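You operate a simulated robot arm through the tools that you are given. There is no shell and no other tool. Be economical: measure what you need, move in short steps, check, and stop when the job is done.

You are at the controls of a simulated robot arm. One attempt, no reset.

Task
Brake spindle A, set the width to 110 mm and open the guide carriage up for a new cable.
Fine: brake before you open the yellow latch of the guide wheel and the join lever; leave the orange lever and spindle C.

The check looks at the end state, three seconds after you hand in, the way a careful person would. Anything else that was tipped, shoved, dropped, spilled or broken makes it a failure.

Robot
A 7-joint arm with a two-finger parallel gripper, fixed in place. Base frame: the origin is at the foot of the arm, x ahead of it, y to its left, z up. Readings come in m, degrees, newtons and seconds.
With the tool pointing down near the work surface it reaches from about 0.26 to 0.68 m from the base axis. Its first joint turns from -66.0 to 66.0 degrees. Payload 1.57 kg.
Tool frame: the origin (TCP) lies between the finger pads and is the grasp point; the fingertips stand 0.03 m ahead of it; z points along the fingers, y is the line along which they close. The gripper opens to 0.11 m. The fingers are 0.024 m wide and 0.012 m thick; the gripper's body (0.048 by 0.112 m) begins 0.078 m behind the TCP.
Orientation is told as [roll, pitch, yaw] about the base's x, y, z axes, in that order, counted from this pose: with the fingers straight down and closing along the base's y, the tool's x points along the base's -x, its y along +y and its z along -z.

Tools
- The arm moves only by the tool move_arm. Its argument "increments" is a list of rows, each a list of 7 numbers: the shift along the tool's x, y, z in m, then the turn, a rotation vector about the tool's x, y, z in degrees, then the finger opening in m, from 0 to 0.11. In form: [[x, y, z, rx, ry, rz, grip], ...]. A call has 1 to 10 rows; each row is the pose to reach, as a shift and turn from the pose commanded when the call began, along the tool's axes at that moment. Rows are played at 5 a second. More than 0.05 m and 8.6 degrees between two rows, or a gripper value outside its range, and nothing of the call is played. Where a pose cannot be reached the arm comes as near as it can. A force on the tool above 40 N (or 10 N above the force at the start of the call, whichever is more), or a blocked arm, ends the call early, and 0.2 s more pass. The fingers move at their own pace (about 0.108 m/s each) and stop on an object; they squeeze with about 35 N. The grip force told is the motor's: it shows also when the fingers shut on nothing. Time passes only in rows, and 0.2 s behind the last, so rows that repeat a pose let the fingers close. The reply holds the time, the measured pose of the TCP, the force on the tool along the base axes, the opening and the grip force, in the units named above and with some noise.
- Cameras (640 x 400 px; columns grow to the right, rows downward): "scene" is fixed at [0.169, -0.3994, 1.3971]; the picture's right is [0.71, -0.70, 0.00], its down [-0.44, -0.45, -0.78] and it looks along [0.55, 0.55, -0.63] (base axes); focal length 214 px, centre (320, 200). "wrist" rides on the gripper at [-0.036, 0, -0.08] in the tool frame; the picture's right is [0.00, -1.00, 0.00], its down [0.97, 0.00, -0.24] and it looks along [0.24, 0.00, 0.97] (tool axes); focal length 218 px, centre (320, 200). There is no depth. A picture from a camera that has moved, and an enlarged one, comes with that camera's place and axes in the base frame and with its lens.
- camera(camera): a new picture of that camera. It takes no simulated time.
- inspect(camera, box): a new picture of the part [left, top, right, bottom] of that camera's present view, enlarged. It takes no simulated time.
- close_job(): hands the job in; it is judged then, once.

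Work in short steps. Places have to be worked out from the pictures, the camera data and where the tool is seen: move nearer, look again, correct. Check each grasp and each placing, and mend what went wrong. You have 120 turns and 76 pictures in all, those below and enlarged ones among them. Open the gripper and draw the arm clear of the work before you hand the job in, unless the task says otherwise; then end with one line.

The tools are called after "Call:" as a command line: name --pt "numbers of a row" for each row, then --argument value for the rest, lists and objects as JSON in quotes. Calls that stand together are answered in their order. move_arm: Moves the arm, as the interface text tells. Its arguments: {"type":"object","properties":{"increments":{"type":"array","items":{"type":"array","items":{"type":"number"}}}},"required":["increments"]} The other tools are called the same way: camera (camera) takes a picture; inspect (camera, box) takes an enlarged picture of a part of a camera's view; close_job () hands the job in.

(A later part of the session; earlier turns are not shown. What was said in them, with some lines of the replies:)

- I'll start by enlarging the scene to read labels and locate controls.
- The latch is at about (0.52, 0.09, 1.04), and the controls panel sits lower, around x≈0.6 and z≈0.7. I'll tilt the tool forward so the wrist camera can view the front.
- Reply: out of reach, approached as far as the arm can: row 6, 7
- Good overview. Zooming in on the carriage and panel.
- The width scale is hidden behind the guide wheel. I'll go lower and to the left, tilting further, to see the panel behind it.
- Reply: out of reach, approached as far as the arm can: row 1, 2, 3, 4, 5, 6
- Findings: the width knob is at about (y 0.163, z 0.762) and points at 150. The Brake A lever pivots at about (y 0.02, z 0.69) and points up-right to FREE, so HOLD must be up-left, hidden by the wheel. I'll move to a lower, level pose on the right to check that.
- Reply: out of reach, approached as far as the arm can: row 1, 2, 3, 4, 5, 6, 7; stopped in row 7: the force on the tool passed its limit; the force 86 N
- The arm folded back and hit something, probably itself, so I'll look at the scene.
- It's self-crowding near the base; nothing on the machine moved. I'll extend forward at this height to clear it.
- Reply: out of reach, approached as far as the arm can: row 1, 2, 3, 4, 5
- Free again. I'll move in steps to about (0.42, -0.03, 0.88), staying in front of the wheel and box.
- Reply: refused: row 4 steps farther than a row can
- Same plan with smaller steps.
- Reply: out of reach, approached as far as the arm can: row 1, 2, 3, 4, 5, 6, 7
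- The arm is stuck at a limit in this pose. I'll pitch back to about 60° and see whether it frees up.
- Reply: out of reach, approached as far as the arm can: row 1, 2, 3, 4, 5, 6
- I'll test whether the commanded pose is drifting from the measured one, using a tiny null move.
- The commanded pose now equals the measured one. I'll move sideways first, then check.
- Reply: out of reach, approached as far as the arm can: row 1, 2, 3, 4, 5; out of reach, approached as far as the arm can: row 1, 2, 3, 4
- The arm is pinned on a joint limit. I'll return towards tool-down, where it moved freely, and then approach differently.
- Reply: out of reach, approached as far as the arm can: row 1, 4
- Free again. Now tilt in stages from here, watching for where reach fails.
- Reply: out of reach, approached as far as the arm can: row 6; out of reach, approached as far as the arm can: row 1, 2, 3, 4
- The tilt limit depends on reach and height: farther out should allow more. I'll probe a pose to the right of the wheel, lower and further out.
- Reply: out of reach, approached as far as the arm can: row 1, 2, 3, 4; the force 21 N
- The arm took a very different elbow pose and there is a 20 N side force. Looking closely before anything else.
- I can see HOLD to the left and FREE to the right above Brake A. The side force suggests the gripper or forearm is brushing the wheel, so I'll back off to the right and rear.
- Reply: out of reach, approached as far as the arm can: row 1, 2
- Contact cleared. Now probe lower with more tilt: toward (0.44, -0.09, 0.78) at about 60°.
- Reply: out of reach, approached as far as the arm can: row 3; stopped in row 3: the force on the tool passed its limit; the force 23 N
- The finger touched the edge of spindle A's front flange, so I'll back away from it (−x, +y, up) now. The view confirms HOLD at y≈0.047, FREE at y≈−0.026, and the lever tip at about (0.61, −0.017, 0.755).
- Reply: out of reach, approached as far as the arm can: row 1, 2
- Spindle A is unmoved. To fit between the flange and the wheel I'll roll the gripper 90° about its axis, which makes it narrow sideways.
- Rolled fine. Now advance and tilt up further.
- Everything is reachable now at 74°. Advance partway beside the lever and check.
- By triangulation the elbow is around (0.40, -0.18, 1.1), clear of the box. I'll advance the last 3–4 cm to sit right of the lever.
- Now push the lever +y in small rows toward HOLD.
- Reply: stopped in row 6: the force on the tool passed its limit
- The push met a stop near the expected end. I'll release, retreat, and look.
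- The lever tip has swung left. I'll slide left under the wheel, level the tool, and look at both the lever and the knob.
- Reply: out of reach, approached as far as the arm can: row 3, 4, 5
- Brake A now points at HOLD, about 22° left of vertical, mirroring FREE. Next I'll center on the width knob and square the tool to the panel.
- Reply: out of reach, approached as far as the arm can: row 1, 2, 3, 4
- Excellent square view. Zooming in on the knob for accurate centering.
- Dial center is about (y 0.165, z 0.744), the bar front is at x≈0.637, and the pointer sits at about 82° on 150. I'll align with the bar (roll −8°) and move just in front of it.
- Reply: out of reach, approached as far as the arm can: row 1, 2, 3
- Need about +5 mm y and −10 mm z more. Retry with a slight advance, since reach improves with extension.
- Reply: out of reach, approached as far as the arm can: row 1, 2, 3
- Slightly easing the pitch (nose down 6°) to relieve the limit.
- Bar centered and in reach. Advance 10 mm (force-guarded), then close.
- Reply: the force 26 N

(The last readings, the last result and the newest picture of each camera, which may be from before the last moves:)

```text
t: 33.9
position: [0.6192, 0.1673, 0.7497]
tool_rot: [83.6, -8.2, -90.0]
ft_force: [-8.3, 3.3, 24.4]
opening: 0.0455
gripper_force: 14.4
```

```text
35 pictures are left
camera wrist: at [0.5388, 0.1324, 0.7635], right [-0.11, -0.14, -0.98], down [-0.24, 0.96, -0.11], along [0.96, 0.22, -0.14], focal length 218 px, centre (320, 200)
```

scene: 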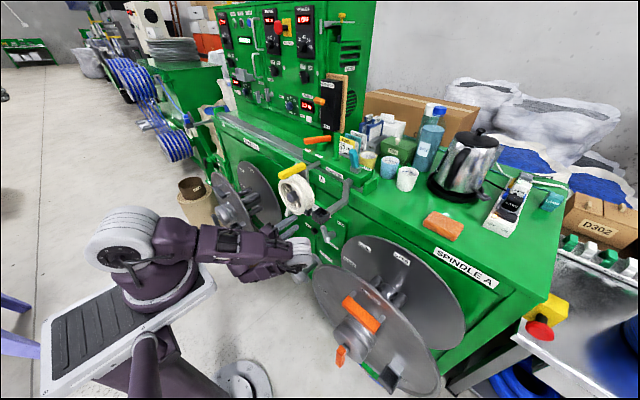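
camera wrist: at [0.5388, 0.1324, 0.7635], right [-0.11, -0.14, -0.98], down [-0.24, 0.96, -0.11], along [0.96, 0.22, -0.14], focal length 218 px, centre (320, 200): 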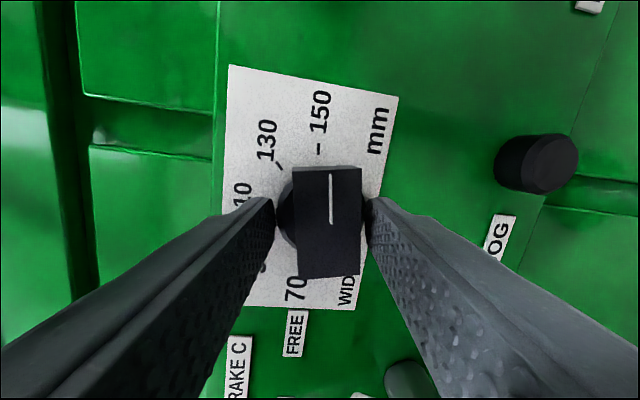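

The fingers stopped at 45 mm, so they're on the knob's round base rather than the bar. Open, retreat about 6 mm, lower slightly, and regrip.

Call:
move_arm --pt "0 0 0 0 0 0 0.06" --pt "0 -0.004 -0.006 0 0 0 0.06" --pt "0 -0.004 -0.006 0 0 0 0.06"

Call:
move_arm --pt "0 0 0 0 0 0 0.04" --pt "0 0 0 0 0 0 0.025" --pt "0 0 0 0 0 0 0.02" --pt "0 0 0 0 0 0 0.02"

Call:
camera --camera "wrist"

```text
t: 34.7
position: [0.6116, 0.1651, 0.7443]
tool_rot: [83.2, -8.3, -89.8]
ft_force: [0.6, 0.5, 0.4]
opening: 0.0597
gripper_force: 0.1
```

```text
t: 35.7
position: [0.6134, 0.1663, 0.7456]
tool_rot: [83.4, -8.3, -89.8]
ft_force: [3.5, 4.2, 13.2]
opening: 0.0327
gripper_force: 7.4
```

```text
34 pictures are left
camera wrist: at [0.5327, 0.1311, 0.7605], right [-0.11, -0.14, -0.98], down [-0.24, 0.96, -0.11], along [0.96, 0.22, -0.14], focal length 218 px, centre (320, 200)
```

wrist: 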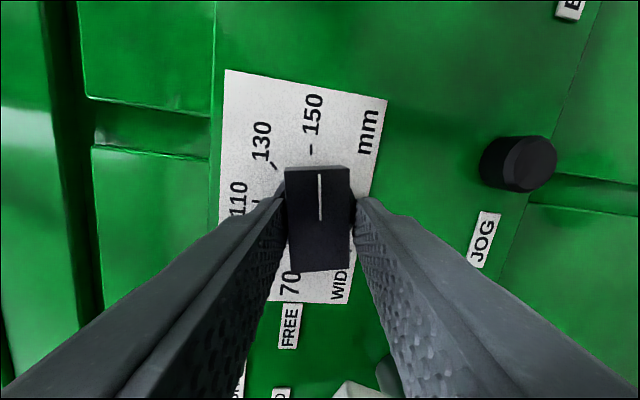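

Good grip on the bar (33 mm). Now turn it CCW 80° about the tool axis to bring the pointer to 110.

Call:
move_arm --pt "0 0 0 0 0 -8 0.02" --pt "0 0 0 0 0 -16 0.02" --pt "0 0 0 0 0 -24 0.02" --pt "0 0 0 0 0 -32 0.02" --pt "0 0 0 0 0 -40 0.02" --pt "0 0 0 0 0 -48 0.02" --pt "0 0 0 0 0 -56 0.02" --pt "0 0 0 0 0 -64 0.02" --pt "0 0 0 0 0 -72 0.02" --pt "0 0 0 0 0 -80 0.02"

Call:
inspect --camera "wrist" --box '[220, 90, 420, 290]'

```text
t: 37.0
position: [0.6123, 0.1584, 0.7386]
tool_rot: [82.1, -48.8, -83.0]
ft_force: [-3.2, 23.3, 20.4]
opening: 0.0465
gripper_force: 14.9
out of reach, approached as far as the arm can: row 5, 6
stopped in row 6: the force on the tool passed its limit (the readings are from after the stop); the commanded pose is now the measured one
```

```text
2.00 times, centred on (320, 190) of wrist
camera zoom: at [0.5354, 0.1343, 0.7737], right [-0.05, -0.76, -0.65], down [-0.32, 0.63, -0.71], along [0.95, 0.17, -0.27], focal length 436 px, centre (320, 220)
```

zoom: 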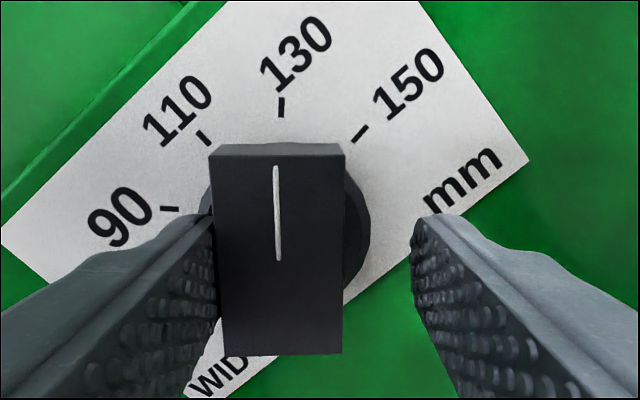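

The knob followed to about 130 before the arm hit a limit and slipped. I'll open and retreat, return to the roll-90 posture that works, and push the bar's upper end left to vertical instead.

Call:
move_arm --pt "0 0 0 0 0 0 0.06" --pt "0 0 -0.01 0 0 0 0.065" --pt "0 0 -0.025 0 0 5 0.065" --pt "0 0 -0.04 0 0 12 0.065" --pt "0 0 -0.04 0 0 20 0.065" --pt "0 0 -0.04 0 0 28 0.03" --pt "0 0 -0.04 0 0 36 0.0" --pt "0 0 -0.04 0 0 42 0.0" --pt "0 0 -0.04 0 0 49 0.0"

Call:
inspect --camera "wrist" --box '[220, 90, 420, 290]'

```text
t: 39.0
position: [0.5729, 0.1545, 0.7407]
tool_rot: [84.3, -0.1, -89.3]
ft_force: [0.0, 0.2, 0.9]
opening: 0.0
gripper_force: 21.3
```

```text
2.00 times, centred on (320, 190) of wrist
camera zoom: at [0.493, 0.118, 0.7488], right [-0.1, 0.0, -1.0], down [-0.25, 0.97, 0.02], along [0.96, 0.25, -0.1], focal length 436 px, centre (320, 220)
```

zoom: 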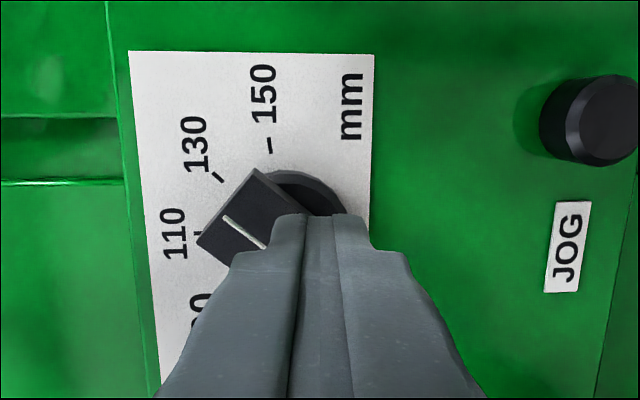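

Pointer is at about 34° right of vertical. Position closed fingers right of the bar's top end, then go in.

Call:
move_arm --pt "-0.028 0.012 0 0 0 0 0" --pt "-0.055 0.025 0 0 0 0 0" --pt "-0.055 0.025 0.02 0 0 0 0" --pt "-0.055 0.025 0.04 0 0 0 0"

Call:
camera --camera "wrist"

```text
t: 40.0
position: [0.6149, 0.1009, 0.7609]
tool_rot: [84.4, -0.2, -89.4]
ft_force: [-0.3, 0.0, -0.4]
opening: 0.0001
gripper_force: 20.5
```

```text
31 pictures are left
camera wrist: at [0.5353, 0.0638, 0.7694], right [-0.1, -0.01, -1.0], down [-0.25, 0.97, 0.02], along [0.96, 0.25, -0.1], focal length 218 px, centre (320, 200)
```

wrist: 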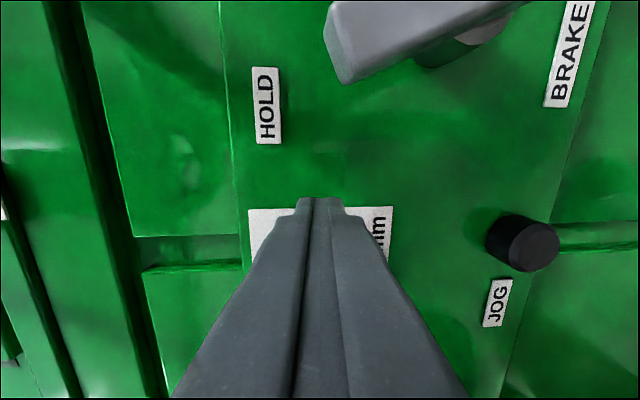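

Clear. Push +y about 34 mm gently.

Call:
move_arm --pt "0.01 0.001 0 0 0 0 0" --pt "0.018 0.002 0 0 0 0 0" --pt "0.024 0.003 0 0 0 0 0" --pt "0.029 0.003 0 0 0 0 0" --pt "0.034 0.003 0 0 0 0 0"

Call:
move_arm --pt "-0.012 0 0 0 0 0 0" --pt "-0.02 0 -0.03 0 0 0 0" --pt "-0.035 0 -0.045 0 0 0 0"

Call:
camera --camera "wrist"

```text
t: 41.1
position: [0.6155, 0.1268, 0.765]
tool_rot: [84.5, -0.6, -90.2]
ft_force: [-1.8, -5.5, -1.0]
opening: 0.0
gripper_force: 20.8
stopped in row 5: the force on the tool passed its limit (the readings are from after the stop); the commanded pose is now the measured one
```

```text
t: 41.9
position: [0.5704, 0.0923, 0.768]
tool_rot: [84.5, -0.4, -90.1]
ft_force: [-0.3, -0.5, 0.3]
opening: 0.0001
gripper_force: 21.4
```

```text
30 pictures are left
camera wrist: at [0.4907, 0.0571, 0.7768], right [-0.1, -0.01, -1.0], down [-0.24, 0.97, 0.02], along [0.97, 0.24, -0.09], focal length 218 px, centre (320, 200)
```

wrist: 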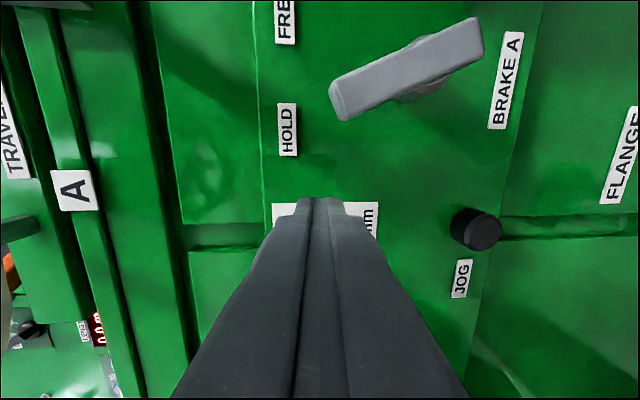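

Pushed until the force limit. Shift left with fingers open to see the knob.

Call:
move_arm --pt "0.03 0 -0.01 0 0 0 0.04" --pt "0.06 -0.01 -0.01 0 0 0 0.08" --pt "0.06 -0.01 -0.01 0 0 0 0.08"

Call:
inspect --camera "wrist" --box '[240, 120, 400, 280]'

```text
t: 42.7
position: [0.5594, 0.1541, 0.7575]
tool_rot: [84.5, -0.4, -90.0]
ft_force: [-0.2, -0.6, 0.1]
opening: 0.0799
gripper_force: 0.0
```

```text
2.50 times, centred on (320, 200) of wrist
camera zoom: at [0.4793, 0.1171, 0.7661], right [-0.1, -0.01, -1.0], down [-0.24, 0.97, 0.02], along [0.97, 0.24, -0.1], focal length 546 px, centre (320, 200)
```

zoom: 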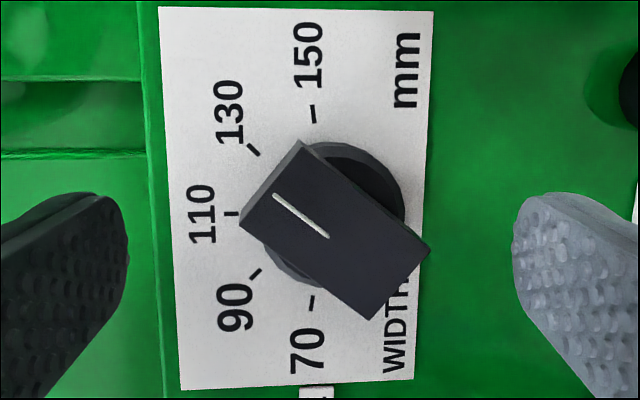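

The pointer is still at 130; my push had almost no lever arm. A better way is to grip the bar by its ends with roll +40° (bar 50 mm long), then turn back 40° into the posture that reaches well. First test that roll.

Call:
move_arm --pt "0.003 -0.002 0 0 0 8 0.09" --pt "0.006 -0.005 0 0 0 16 0.09" --pt "0.009 -0.008 0 0 0 24 0.09" --pt "0.011 -0.01 0 0 0 32 0.09" --pt "0.011 -0.01 0 0 0 40 0.09"

Call:
camera --camera "wrist"

```text
t: 43.9
position: [0.5595, 0.1627, 0.7543]
tool_rot: [82.6, 39.5, -94.5]
ft_force: [0.5, 0.7, 1.1]
opening: 0.0902
gripper_force: 0.1
out of reach, approached as far as the arm can: row 4, 5
```

```text
28 pictures are left
camera wrist: at [0.4771, 0.134, 0.7377], right [-0.08, 0.64, -0.77], down [-0.18, 0.75, 0.64], along [0.98, 0.19, 0.06], focal length 218 px, centre (320, 200)
```

wrist: 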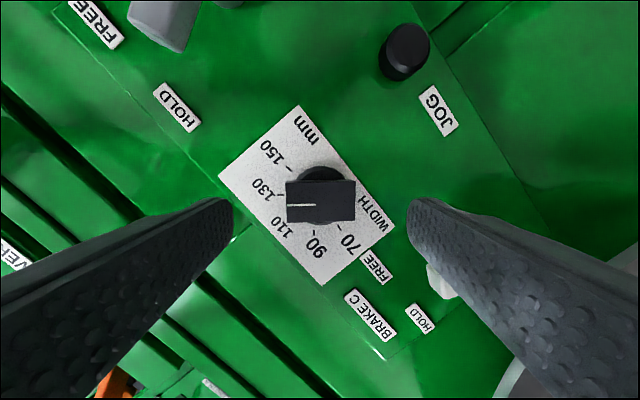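

Flush with the bar and nearly centered. Advance to straddle its ends.

Call:
move_arm --pt "0.002 0 0.02 0 0 0 0.08" --pt "0.004 0 0.04 0 0 0 0.08" --pt "0.004 0 0.052 0 0 0 0.08"

Call:
camera --camera "wrist"

```text
t: 44.7
position: [0.6111, 0.1654, 0.7501]
tool_rot: [82.9, 39.3, -94.6]
ft_force: [-0.2, -0.3, 0.4]
opening: 0.0801
gripper_force: 0.1
```

```text
27 pictures are left
camera wrist: at [0.5292, 0.1371, 0.7355], right [-0.07, 0.64, -0.77], down [-0.18, 0.75, 0.64], along [0.98, 0.18, 0.06], focal length 218 px, centre (320, 200)
```

wrist: 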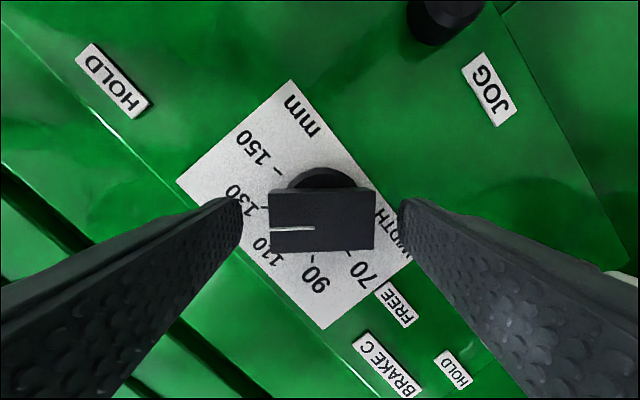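

Well centered. Close on the ends, then turn −40°.

Call:
move_arm --pt "0 0 0 0 0 0 0.06" --pt "0 0 0 0 0 0 0.045" --pt "0 0 0 0 0 0 0.04" --pt "0 0 0 0 0 0 0.04"

Call:
move_arm --pt "0 0 0 0 0 -8 0.04" --pt "0 0 0 0 0 -16 0.04" --pt "0 0 0 0 0 -24 0.04" --pt "0 0 0 0 0 -32 0.04" --pt "0 0 0 0 0 -40 0.04"

Call:
camera --camera "wrist"

```text
t: 45.7
position: [0.6107, 0.1649, 0.7495]
tool_rot: [82.8, 39.2, -94.6]
ft_force: [3.7, 6.4, -7.2]
opening: 0.0488
gripper_force: 45.2
```

```text
t: 46.9
position: [0.6119, 0.1655, 0.7484]
tool_rot: [84.4, -0.7, -90.0]
ft_force: [-0.3, 1.6, -15.5]
opening: 0.0479
gripper_force: 45.0
```

```text
26 pictures are left
camera wrist: at [0.5318, 0.128, 0.7579], right [-0.1, -0.01, -1.0], down [-0.24, 0.97, 0.01], along [0.97, 0.24, -0.1], focal length 218 px, centre (320, 200)
```

wrist: 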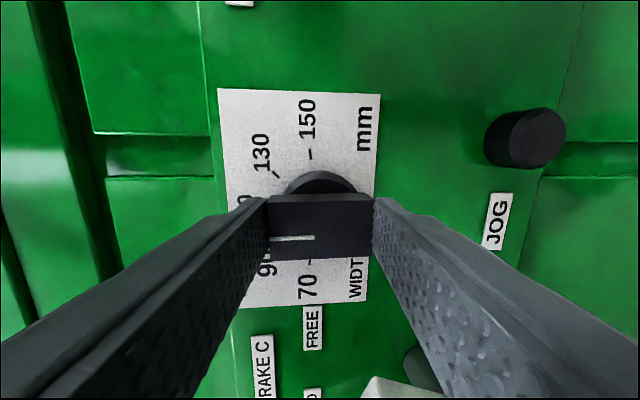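

Works — the bar is vertical. Release, back off, and inspect.

Call:
move_arm --pt "0 0 0 0 0 0 0.06" --pt "0 0 0 0 0 0 0.08" --pt "0 0 -0.025 0 0 0 0.08" --pt "0 0 -0.05 0 0 0 0.08"

Call:
inspect --camera "wrist" --box '[240, 120, 400, 280]'

```text
t: 47.9
position: [0.5612, 0.1646, 0.7549]
tool_rot: [84.5, -0.4, -90.2]
ft_force: [0.8, -0.3, -0.2]
opening: 0.0801
gripper_force: 0.0
```

```text
2.50 times, centred on (320, 200) of wrist
camera zoom: at [0.4818, 0.1285, 0.7633], right [-0.1, -0.01, -1.0], down [-0.24, 0.97, 0.01], along [0.97, 0.24, -0.09], focal length 546 px, centre (320, 200)
```

zoom: 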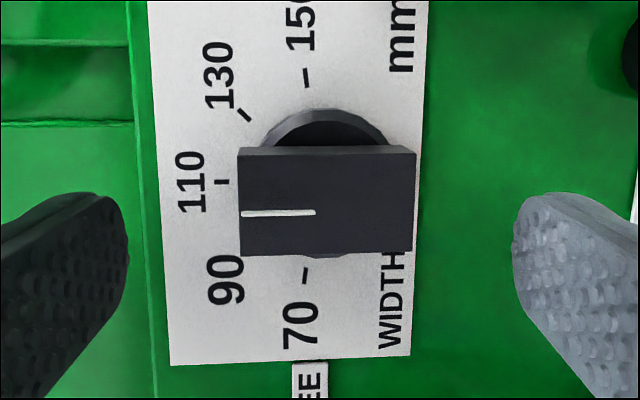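

Width reads 110. Now retreat left and up to study the latch and join lever from above.

Call:
move_arm --pt "0.02 0 -0.03 0 0 0 0.08" --pt "0.035 0 -0.07 4 0 0 0.06" --pt "0.035 0.02 -0.11 10 0 0 0.04" --pt "0.035 0.06 -0.13 17 0 0 0.0" --pt "0.03 0.1 -0.15 24 0 0 0.0" --pt "0.02 0.145 -0.16 31 0 0 0.0" --pt "0.01 0.19 -0.16 38 0 0 0.0" --pt "0.0 0.235 -0.16 40 0 0 0.0" --pt "-0.02 0.28 -0.16 40 0 0 0.0" --pt "-0.04 0.32 -0.16 40 0 0 0.0"

Call:
camera --camera "wrist"

Call:
camera --camera "scene"

```text
t: 50.1
position: [0.4383, 0.066, 0.8066]
tool_rot: [50.9, 1.0, -88.3]
ft_force: [-0.1, -0.4, -0.5]
opening: 0.0001
gripper_force: 21.1
out of reach, approached as far as the arm can: row 1, 2, 3, 4, 5, 6, 7, 8, 9, 10
```

```text
24 pictures are left
camera wrist: at [0.3767, 0.0269, 0.8554], right [-0.63, 0.0, -0.78], down [-0.21, 0.96, 0.17], along [0.75, 0.27, -0.61], focal length 218 px, centre (320, 200)
```

wrist: 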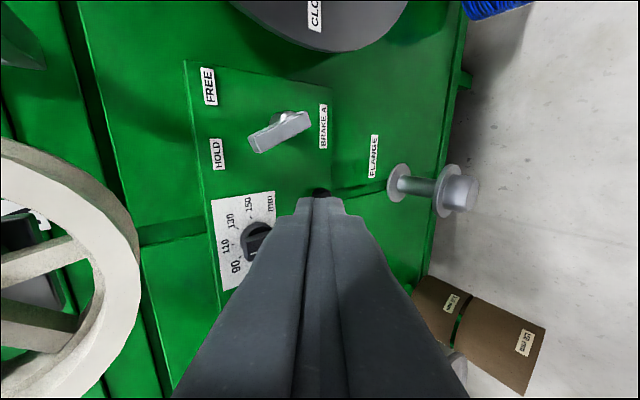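

```text
23 pictures are left
```

scene: 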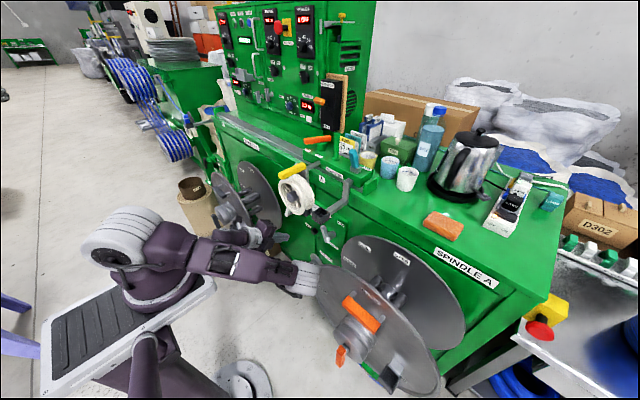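

The arm's elbow has swung low near spindle A's flange. I'll raise the tool straight up in small steps to lift the elbow.

Call:
move_arm --pt "0 0.015 -0.022 4 0 0 0" --pt "0 0.03 -0.044 8 0 0 0" --pt "0 0.05 -0.064 12 0 0 0" --pt "0 0.07 -0.085 16 0 0 0" --pt "0 0.09 -0.105 20 0 0 0" --pt "0 0.11 -0.13 24 0 0 0"

Call:
camera --camera "scene"

```text
t: 51.5
position: [0.4166, 0.0105, 0.7728]
tool_rot: [43.4, 1.1, -87.6]
ft_force: [0.5, -0.3, 0.5]
opening: 0.0002
gripper_force: 21.2
out of reach, approached as far as the arm can: row 1, 2, 3, 4, 5, 6
```

```text
22 pictures are left
```

scene: 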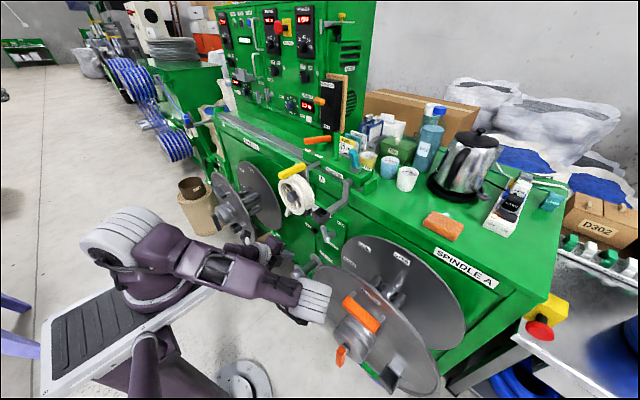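

This posture resists nose-down motion, so I'll reverse: nose back up toward the earlier reachable pose, going forward and left slightly.

Call:
move_arm --pt "0.008 0.007 0 -6 0 0 0" --pt "0.016 0.014 0 -12 0 0 0" --pt "0.024 0.02 0 -18 0 0 0" --pt "0.032 0.027 0 -24 0 0 0" --pt "0.04 0.033 0 -30 0 0 0" --pt "0.045 0.038 0 -36 0 0 0" --pt "0.05 0.043 0 -40 0 0 0"

```text
t: 53.1
position: [0.4704, 0.0441, 0.813]
tool_rot: [83.5, 1.1, -87.5]
ft_force: [-0.5, 0.0, 0.0]
opening: 0.0002
gripper_force: 21.4
out of reach, approached as far as the arm can: row 5, 6, 7
```

Back on the known branch. Reverse to the earlier pose at y≈−0.054, pitch 74°.

Call:
move_arm --pt "-0.02 -0.003 0 2 0 0 0" --pt "-0.04 -0.006 -0.003 4 0 0 0" --pt "-0.06 -0.01 -0.006 6 0 0 0" --pt "-0.08 -0.013 -0.008 8 0 0 0" --pt "-0.098 -0.015 -0.01 9.5 0 0 0"

Call:
camera --camera "scene"

```text
t: 54.3
position: [0.4626, -0.0536, 0.7973]
tool_rot: [74.0, 1.2, -87.5]
ft_force: [0.9, -0.2, 0.2]
opening: 0.0
gripper_force: 21.3
```

```text
21 pictures are left
```

scene: 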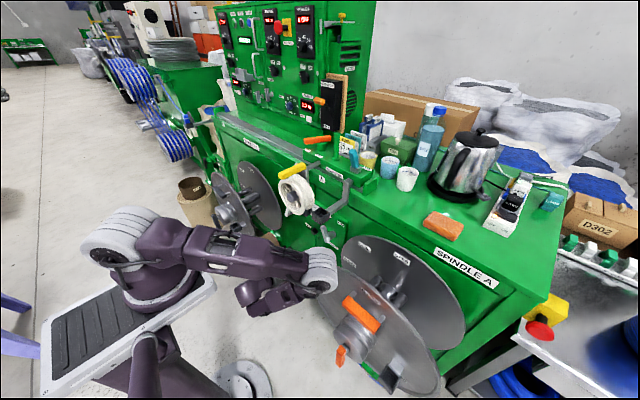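

Same state as on the way in. Continue reversing: nose down to 56° while rising, then keep rising.

Call:
move_arm --pt "0 0.006 -0.01 5 0 0 0" --pt "0 0.012 -0.02 10 0 0 0" --pt "0 0.02 -0.03 15 0 0 0" --pt "0 0.035 -0.035 18 0 0 0" --pt "0 0.06 -0.045 20 0 0 0" --pt "-0.01 0.09 -0.055 22 0 0 0" --pt "-0.02 0.12 -0.065 24 0 0 0" --pt "-0.02 0.155 -0.075 26 0 0 0"

Call:
camera --camera "scene"

```text
t: 56.1
position: [0.4556, -0.0862, 0.9693]
tool_rot: [47.8, 1.2, -87.5]
ft_force: [0.7, 0.3, 0.1]
opening: 0.0
gripper_force: 21.2
out of reach, approached as far as the arm can: row 5, 6, 7, 8
```

```text
20 pictures are left
```

scene: 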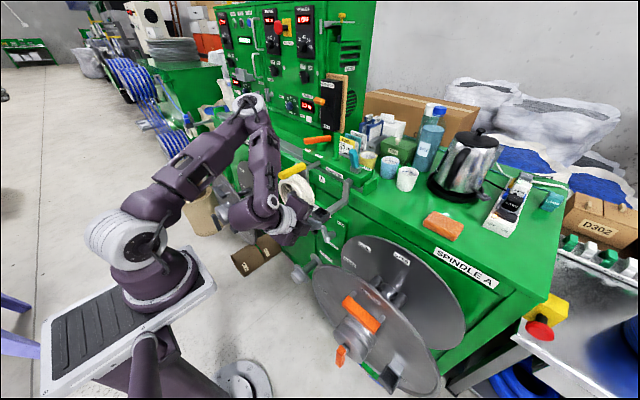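

Elbow is high again. Rise to above the carriage for a close look at the latch and join lever.

Call:
move_arm --pt "0 0.023 -0.034 0 0 0 0" --pt "0 0.046 -0.068 4 0 0 0" --pt "0.01 0.069 -0.1 8 0 0 0" --pt "0.02 0.092 -0.135 12 0 0 0" --pt "0.03 0.115 -0.171 16 0 0 0"

Call:
camera --camera "wrist"

```text
t: 57.3
position: [0.4037, -0.062, 1.171]
tool_rot: [31.9, 1.0, -87.5]
ft_force: [0.1, -0.6, 0.1]
opening: 0.0002
gripper_force: 21.5
```

```text
19 pictures are left
camera wrist: at [0.3629, -0.1015, 1.2385], right [-0.85, -0.03, -0.53], down [-0.17, 0.96, 0.22], along [0.5, 0.28, -0.82], focal length 218 px, centre (320, 200)
```

wrist: 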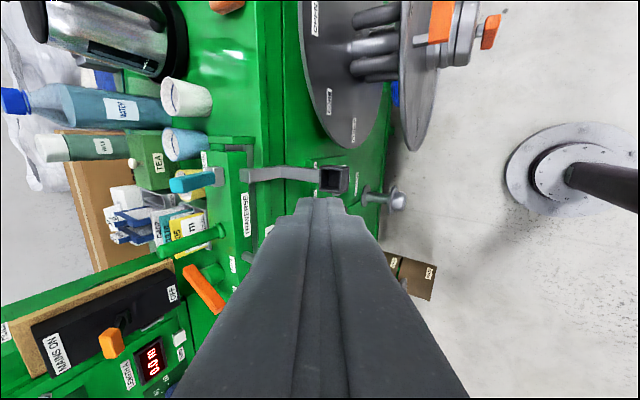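

Roll back to 0 so the camera is above the fingers, opening the fingers for a clear view.

Call:
move_arm --pt "0 0 0 0 0 -8.5 0" --pt "0 0 0 0 0 -17 0.02" --pt "0 0 0 0 0 -25.5 0.04" --pt "0 0 0 0 0 -34 0.06" --pt "0 0 0 0 0 -42.5 0.08" --pt "0 0 0 0 0 -51 0.1" --pt "0 0 0 0 0 -59.5 0.1" --pt "0 0 0 0 0 -68 0.1" --pt "0 0 0 0 0 -76.5 0.1" --pt "0 0 0 0 0 -85 0.1"

Call:
move_arm --pt "0 0.04 0 0 0 0 0.1" --pt "0 0.08 0 0 0 0 0.1" --pt "0 0.11 0 0 0 0 0.1"

Call:
inspect --camera "wrist" --box '[200, 0, 480, 200]'

```text
t: 59.5
position: [0.4025, -0.062, 1.1714]
tool_rot: [4.2, -31.6, -4.1]
ft_force: [0.1, 0.1, -0.5]
opening: 0.0997
gripper_force: 0.1
```

```text
t: 60.3
position: [0.405, 0.0488, 1.1789]
tool_rot: [4.4, -31.7, -4.2]
ft_force: [0.5, 0.7, 0.9]
opening: 0.1002
gripper_force: 0.1
```

```text
2.00 times, centred on (340, 100) of wrist
camera zoom: at [0.3929, 0.0435, 1.2655], right [-0.03, -1.0, -0.07], down [-0.95, 0.05, -0.31], along [0.31, 0.05, -0.95], focal length 436 px, centre (280, 400)
```

zoom: 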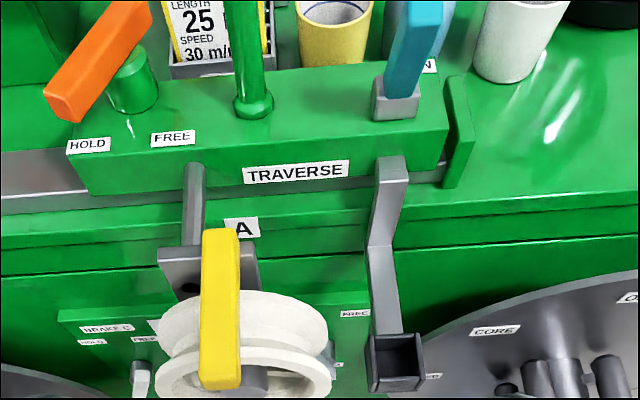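

The latch bar runs from its rear end (0.58, 0.09, 1.036), at the plate, to its front end (0.483, 0.084, 1.05). It most likely hinges up at the rear. Move above its front end with fingers straddling.

Call:
move_arm --pt "-0.008 0.012 0.028 0 0 0 0.08" --pt "-0.016 0.024 0.057 0 0 0 0.06" --pt "-0.024 0.034 0.083 0 0 0 0.06"

Call:
camera --camera "wrist"

```text
t: 61.1
position: [0.4703, 0.0845, 1.1215]
tool_rot: [4.3, -31.7, -4.1]
ft_force: [-0.3, 0.1, 0.1]
opening: 0.06
gripper_force: 0.0
```

```text
17 pictures are left
camera wrist: at [0.4585, 0.0787, 1.2092], right [-0.03, -1.0, -0.06], down [-0.95, 0.05, -0.31], along [0.31, 0.05, -0.95], focal length 218 px, centre (320, 200)
```

wrist: 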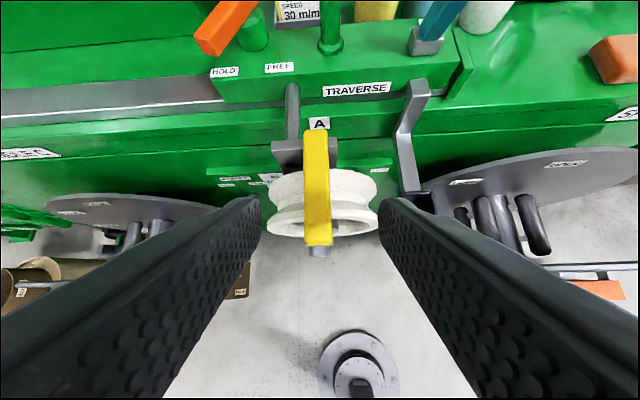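

Bar centerline is at y≈0.090. Descend so the pads straddle the bar near its front end, then close.

Call:
move_arm --pt "0.01 0.001 0.03 0 0 0 0.06" --pt "0.018 0.002 0.055 0 0 0 0.06" --pt "0.024 0.003 0.072 0 0 0 0.06" --pt "0.024 0.003 0.072 0 0 0 0.03" --pt "0.024 0.003 0.072 0 0 0 0.01" --pt "0.024 0.003 0.072 0 0 0 0.01"

Call:
camera --camera "wrist"

```text
t: 62.5
position: [0.4887, 0.0892, 1.0503]
tool_rot: [4.1, -31.7, -4.2]
ft_force: [0.8, -13.6, -3.9]
opening: 0.0231
gripper_force: 35.2
```

```text
16 pictures are left
camera wrist: at [0.4769, 0.0846, 1.1365], right [-0.03, -1.0, -0.06], down [-0.95, 0.05, -0.31], along [0.31, 0.05, -0.95], focal length 218 px, centre (320, 200)
```

wrist: 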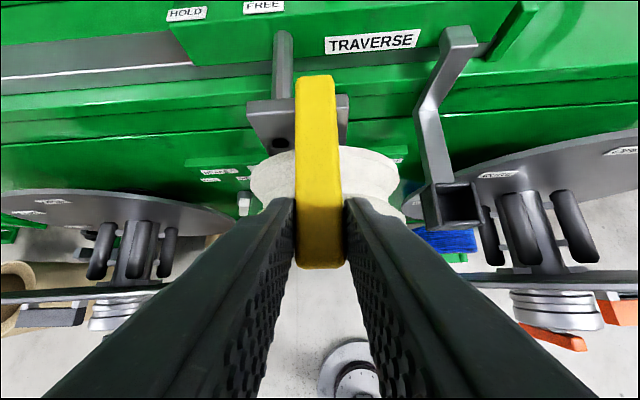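

Grip is on. Test-lift about 15° of arc.

Call:
move_arm --pt "-0.005 0 -0.006 0 -3 0 0.01" --pt "-0.01 0 -0.012 0 -6 0 0.01" --pt "-0.0147 0 -0.018 0 -9 0 0.01"

Call:
camera --camera "wrist"

```text
t: 63.3
position: [0.4915, 0.0905, 1.0722]
tool_rot: [4.9, -40.5, -5.0]
ft_force: [-3.9, -7.3, -13.0]
opening: 0.0229
gripper_force: 35.6
```

```text
15 pictures are left
camera wrist: at [0.4661, 0.085, 1.1564], right [-0.03, -1.0, -0.06], down [-0.89, 0.06, -0.45], along [0.45, 0.04, -0.89], focal length 218 px, centre (320, 200)
```

wrist: 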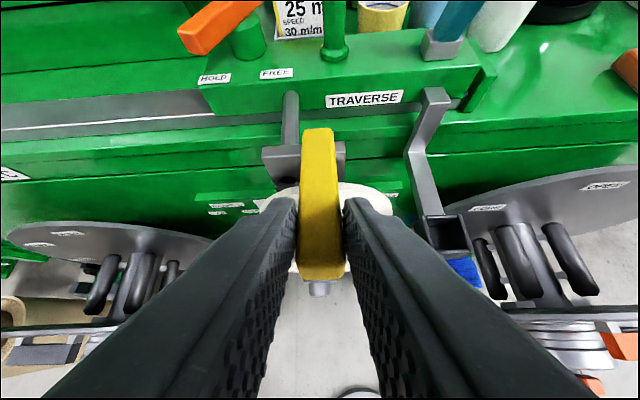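

It hinges up at the rear as expected. Continue along the arc.

Call:
move_arm --pt "-0.0183 0 -0.0067 0 -3 0 0.01" --pt "-0.03 0 -0.009 0 -5 0 0.01" --pt "-0.0406 0 -0.0113 0 -7 0 0.01" --pt "-0.052 0 -0.011 0 -9 0 0.01" --pt "-0.0634 0 -0.0103 0 -11 0 0.01" --pt "-0.074 0 -0.007 0 -12 0 0.01" --pt "-0.085 0 -0.0035 0 -12 0 0.01"

Call:
camera --camera "wrist"

```text
t: 64.9
position: [0.5548, 0.0827, 1.1312]
tool_rot: [6.1, -52.7, -6.7]
ft_force: [-0.3, -0.3, 0.4]
opening: 0.0099
gripper_force: 0.0
```

```text
14 pictures are left
camera wrist: at [0.5121, 0.0785, 1.2083], right [-0.03, -1.0, -0.06], down [-0.78, 0.07, -0.63], along [0.63, 0.03, -0.78], focal length 218 px, centre (320, 200)
```

wrist: 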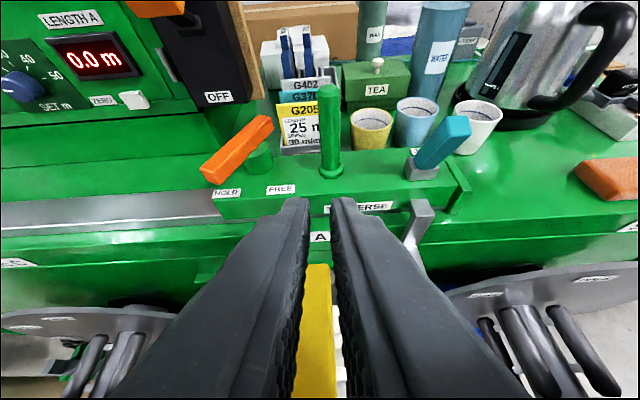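

The bar slipped out of the pads. Check its angle from the scene camera.

Call:
inspect --camera "scene" --box '[240, 120, 380, 240]'

```text
3.33 times, centred on (310, 180) of scene
camera zoom: at [0.169, -0.3994, 1.3971], right [0.71, -0.7, 0.0], down [-0.44, -0.45, -0.78], along [0.55, 0.55, -0.63], focal length 715 px, centre (353, 267)
```

zoom: 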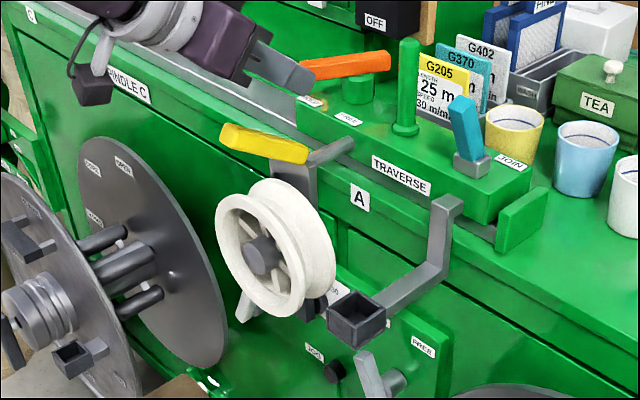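

The latch stays at roughly 30° by friction. I'll retreat, come in under its front end with closed fingers, and push it on up.

Call:
move_arm --pt "0.01 0.003 -0.027 0 0 0 0" --pt "0.025 0.004 -0.06 0 0 0 0" --pt "0.05 0.005 -0.09 0 0 0 0" --pt "0.075 0.006 -0.105 0 0 0 0" --pt "0.098 0.007 -0.107 0 0 0 0"

Call:
camera --camera "wrist"

```text
t: 66.1
position: [0.4261, 0.0706, 1.1049]
tool_rot: [6.1, -52.6, -6.6]
ft_force: [-0.1, -0.3, -0.3]
opening: 0.0001
gripper_force: 20.9
out of reach, approached as far as the arm can: row 3, 4, 5
```

```text
12 pictures are left
camera wrist: at [0.3835, 0.0665, 1.1831], right [-0.03, -1.0, -0.06], down [-0.78, 0.06, -0.63], along [0.63, 0.03, -0.78], focal length 218 px, centre (320, 200)
```

wrist: 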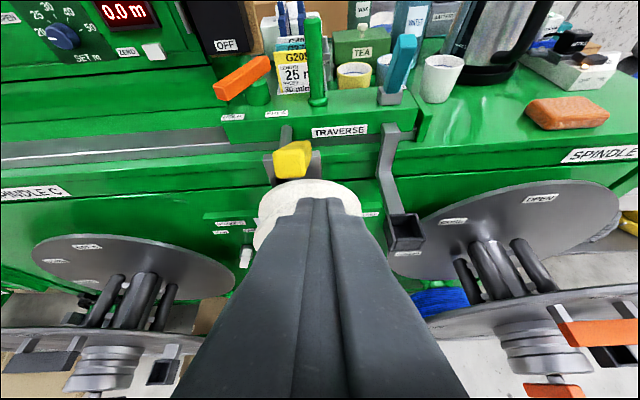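

Bar front end is at about (0.493, 0.087, 1.09). Slide in beneath it along the tool axis.

Call:
move_arm --pt "0.005 0.01 0.0 0 0 0 0" --pt "0.005 0.018 0.02 0 0 0 0" --pt "0.005 0.018 0.045 0 0 0 0" --pt "0.004 0.018 0.073 0 0 0 0"

Call:
inspect --camera "scene" --box '[240, 120, 380, 240]'

```text
t: 67.1
position: [0.4843, 0.0912, 1.0618]
tool_rot: [6.1, -52.5, -6.8]
ft_force: [-0.2, -0.5, 0.4]
opening: 0.0002
gripper_force: 21.7
out of reach, approached as far as the arm can: row 1, 2
```

```text
3.33 times, centred on (310, 180) of scene
camera zoom: at [0.169, -0.3994, 1.3971], right [0.71, -0.7, 0.0], down [-0.44, -0.45, -0.78], along [0.55, 0.55, -0.63], focal length 715 px, centre (353, 267)
```

zoom: 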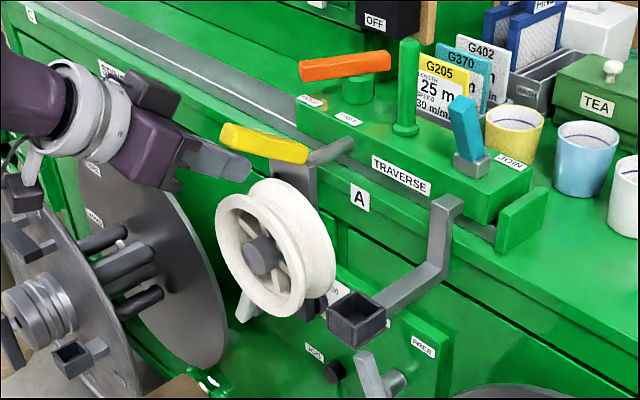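

Tip is just under the bar's front end. Push up and forward along the arc, force-guarded.

Call:
move_arm --pt "-0.017 0 -0.0085 0 0 0 0" --pt "-0.0337 0 -0.0169 0 0 0 0" --pt "-0.046 0 -0.016 0 0 0 0" --pt "-0.0583 0 -0.0143 0 0 0 0" --pt "-0.07 0 -0.009 0 0 0 0" --pt "-0.0818 0 -0.0033 0 0 0 0" --pt "-0.0915 0 0.0044 0 0 0 0" --pt "-0.096 0 0.012 0 0 0 0"

Call:
inspect --camera "scene" --box '[240, 120, 380, 240]'

```text
t: 68.6
position: [0.5268, 0.0851, 1.1274]
tool_rot: [6.3, -51.7, -7.0]
ft_force: [-23.3, 0.4, 4.5]
opening: 0.0
gripper_force: 21.4
stopped in row 7: the force on the tool passed its limit (the readings are from after the stop); the commanded pose is now the measured one
```

```text
3.33 times, centred on (310, 180) of scene
camera zoom: at [0.1681, -0.3994, 1.3972], right [0.71, -0.7, 0.0], down [-0.44, -0.45, -0.78], along [0.55, 0.55, -0.63], focal length 715 px, centre (353, 267)
```

zoom: 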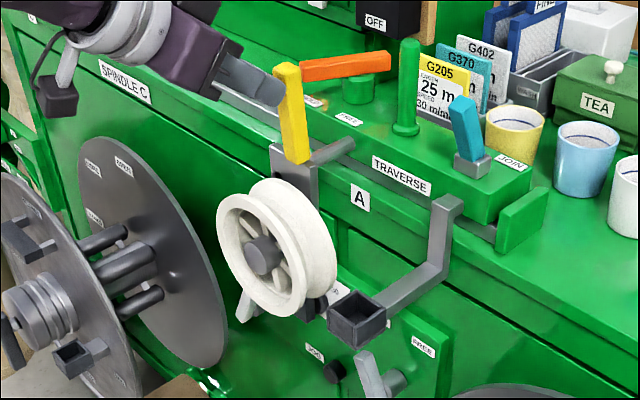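

The latch is fully up against its stop. Now back away from it and move to view the join lever closely.

Call:
move_arm --pt "0.0 0 -0.03 0 0 0 0" --pt "-0.01 0 -0.06 0 0 0 0" --pt "-0.04 -0.03 -0.08 0 0 0 0" --pt "-0.06 -0.07 -0.08 0 0 0 0" --pt "-0.07 -0.11 -0.06 0 0 0 0"

Call:
inspect --camera "wrist" --box '[200, 40, 440, 200]'

```text
t: 69.8
position: [0.5178, -0.0335, 1.2124]
tool_rot: [5.9, -51.7, -6.6]
ft_force: [-0.2, -0.5, 0.0]
opening: 0.0
gripper_force: 21.6
```

```text
2.50 times, centred on (320, 120) of wrist
camera zoom: at [0.4772, -0.0379, 1.2907], right [-0.03, -1.0, -0.06], down [-0.79, 0.07, -0.62], along [0.62, 0.03, -0.79], focal length 546 px, centre (320, 400)
```

zoom: 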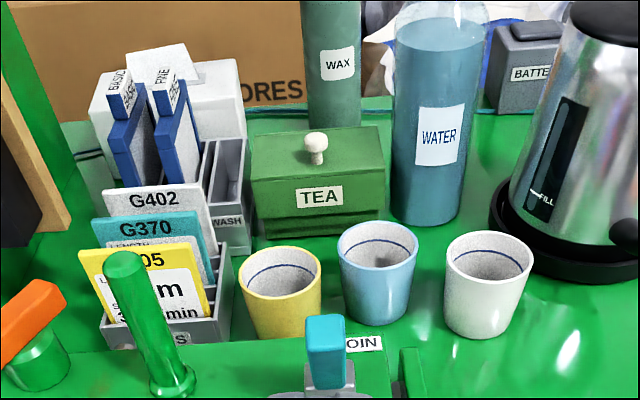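

Call:
inspect --camera "wrist" --box '[240, 150, 400, 250]'

Call:
inspect --camera "scene" --box '[335, 130, 395, 180]'

```text
4.00 times, centred on (320, 200) of wrist
camera zoom: at [0.4772, -0.0379, 1.2907], right [-0.03, -1.0, -0.06], down [-0.79, 0.07, -0.62], along [0.62, 0.03, -0.79], focal length 873 px, centre (320, 200)
```

zoom: 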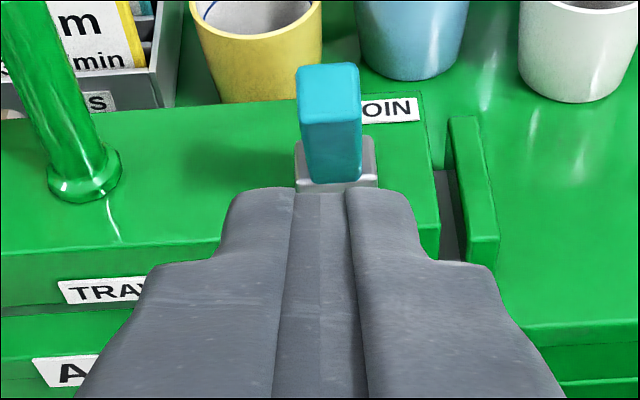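

```text
8.00 times, centred on (365, 155) of scene
camera zoom: at [0.169, -0.3994, 1.3971], right [0.71, -0.7, 0.0], down [-0.44, -0.45, -0.78], along [0.55, 0.55, -0.63], focal length 1716 px, centre (-40, 560)
```

zoom: 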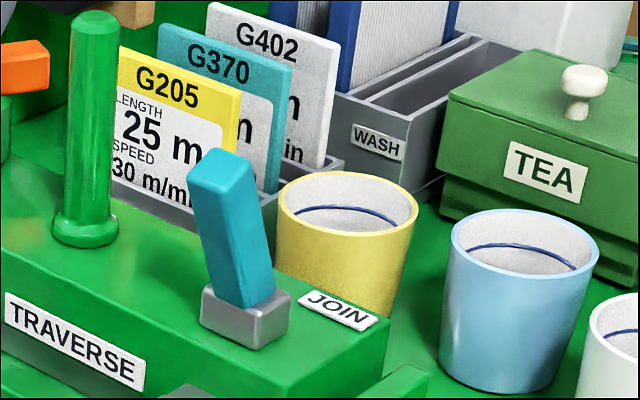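

The join lever's base is at (0.697, −0.037, 1.024) and its top at (0.673, −0.034, 1.10), leaning toward the robot by about 17°. It should swing back. Bring closed fingertips just in front of its upper part.

Call:
move_arm --pt "0.005 -0.002 0.04 0 0 0 0" --pt "0.01 -0.004 0.08 0 0 0 0" --pt "0.016 -0.004 0.12 0 0 0 0" --pt "0.022 -0.004 0.15 0 0 0 0"

Call:
inspect --camera "scene" --box '[290, 110, 410, 200]'

```text
t: 70.8
position: [0.6253, -0.0303, 1.1022]
tool_rot: [6.0, -51.7, -6.7]
ft_force: [0.1, -0.5, -0.1]
opening: 0.0001
gripper_force: 21.5
```

```text
4.44 times, centred on (350, 155) of scene
camera zoom: at [0.169, -0.3994, 1.3971], right [0.71, -0.7, 0.0], down [-0.44, -0.45, -0.78], along [0.55, 0.55, -0.63], focal length 953 px, centre (187, 400)
```

zoom: 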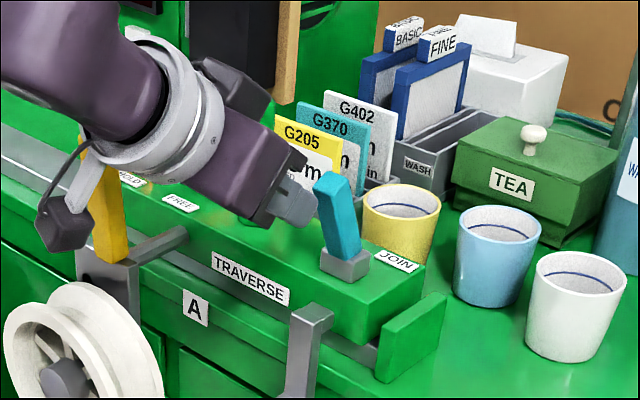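

Tip is right in front of the lever. Push +x gently about 45 mm, force-guarded.

Call:
move_arm --pt "-0.006 -0.003 0.008 0 0 0 0" --pt "-0.012 -0.005 0.016 0 0 0 0" --pt "-0.0186 -0.005 0.0235 0 0 0 0" --pt "-0.024 -0.005 0.03 0 0 0 0" --pt "-0.03 -0.005 0.038 0 0 0 0"

Call:
inspect --camera "scene" --box '[290, 110, 410, 200]'

```text
t: 72.0
position: [0.6721, -0.0384, 1.1024]
tool_rot: [6.1, -51.8, -6.8]
ft_force: [-0.9, -0.2, -0.4]
opening: 0.0001
gripper_force: 20.9
```

```text
4.44 times, centred on (350, 155) of scene
camera zoom: at [0.1689, -0.3994, 1.3971], right [0.71, -0.7, 0.0], down [-0.44, -0.45, -0.78], along [0.55, 0.55, -0.63], focal length 953 px, centre (187, 400)
```

zoom: 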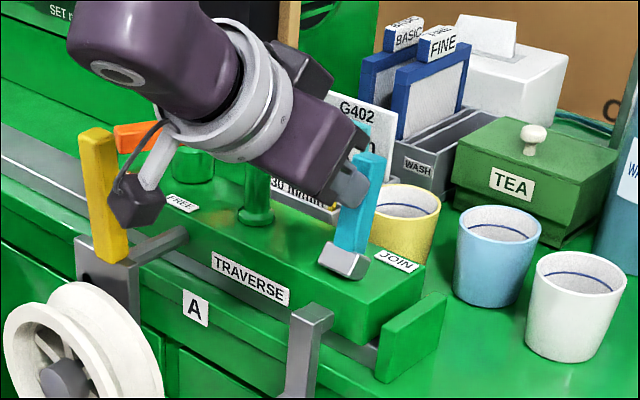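

It swings back freely. Continue in small steps toward its stop, keeping the tip above the cup rims.

Call:
move_arm --pt "-0.004 0 0.007 0 0 0 0" --pt "-0.008 0 0.014 0 0 0 0" --pt "-0.011 0 0.021 0 0 0 0" --pt "-0.015 0 0.027 0 0 0 0"

Call:
inspect --camera "scene" --box '[290, 110, 410, 200]'

```text
t: 72.8
position: [0.6899, -0.0379, 1.0987]
tool_rot: [6.0, -51.4, -6.6]
ft_force: [-39.8, 4.9, 17.2]
opening: 0.0
gripper_force: 21.4
stopped in row 3: the force on the tool passed its limit (the readings are from after the stop); the commanded pose is now the measured one
```

```text
4.44 times, centred on (350, 155) of scene
camera zoom: at [0.1673, -0.3993, 1.3974], right [0.71, -0.7, 0.0], down [-0.44, -0.45, -0.78], along [0.55, 0.55, -0.63], focal length 953 px, centre (187, 400)
```

zoom: 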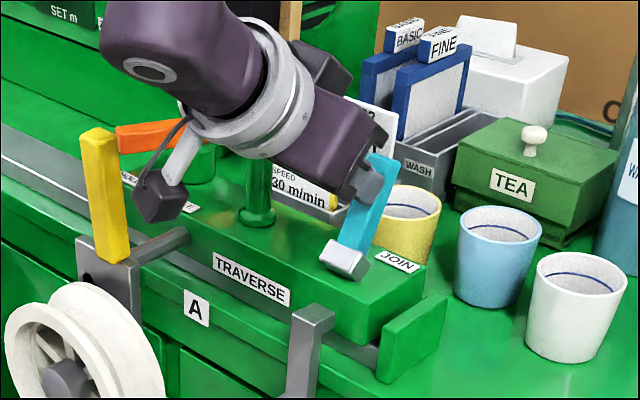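

Lever reached its stop, leaning back. Retreat back and up, then verify everything.

Call:
move_arm --pt "0.0 0 -0.03 0 0 0 0" --pt "0.0 0 -0.07 0 0 0 0" --pt "-0.02 0 -0.11 0 0 0 0" --pt "-0.04 0 -0.155 0 0 0 0" --pt "-0.06 0 -0.2 0 0 0 0.03" --pt "-0.06 0 -0.24 0 4 0 0.08" --pt "-0.06 0 -0.275 0 8 0 0.1"

Call:
camera --camera "wrist"

Call:
inspect --camera "scene" --box '[240, 110, 440, 270]'

```text
t: 74.3
position: [0.5119, -0.0474, 1.3141]
tool_rot: [5.2, -43.5, -5.5]
ft_force: [-1.4, -0.8, 0.0]
opening: 0.0998
gripper_force: 0.0
```

```text
3 pictures are left
camera wrist: at [0.4827, -0.0514, 1.3978], right [-0.03, -1.0, -0.07], down [-0.87, 0.06, -0.5], along [0.5, 0.04, -0.87], focal length 218 px, centre (320, 200)
```

wrist: 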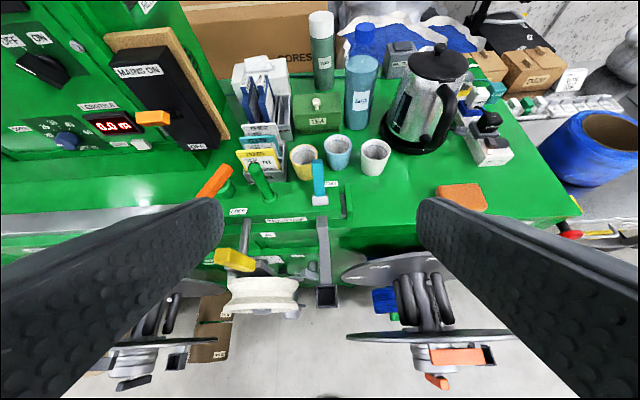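

```text
2.50 times, centred on (340, 190) of scene
camera zoom: at [0.1689, -0.3995, 1.3971], right [0.71, -0.7, 0.0], down [-0.44, -0.45, -0.78], along [0.55, 0.55, -0.63], focal length 536 px, centre (270, 225)
```

zoom: 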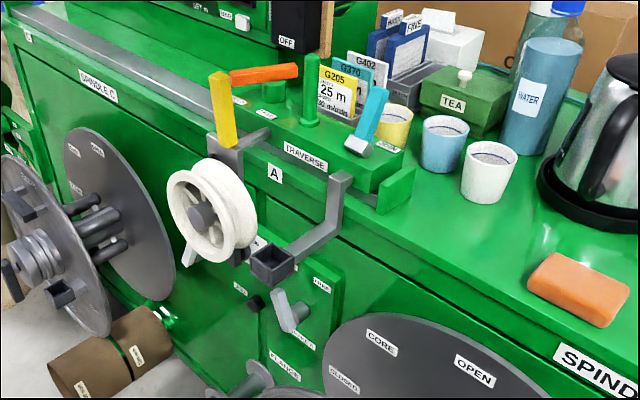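

Brake A is on HOLD, the width was last seen at 110, and the latch and join lever are open. The orange lever and everything else in view are unmoved, the gripper is open and the arm is clear, so I'm handing in.

Call:
close_job

```text
The job is handed in.
```

Spindle A is braked (HOLD), the width is set to 110 mm, and the guide carriage is open: I lifted the yellow latch and swung the join lever back, both after braking. I left the orange lever and spindle C alone. On the way in, the gripper brushed spindle A's front flange and probably the guide wheel, and neither appeared to move.
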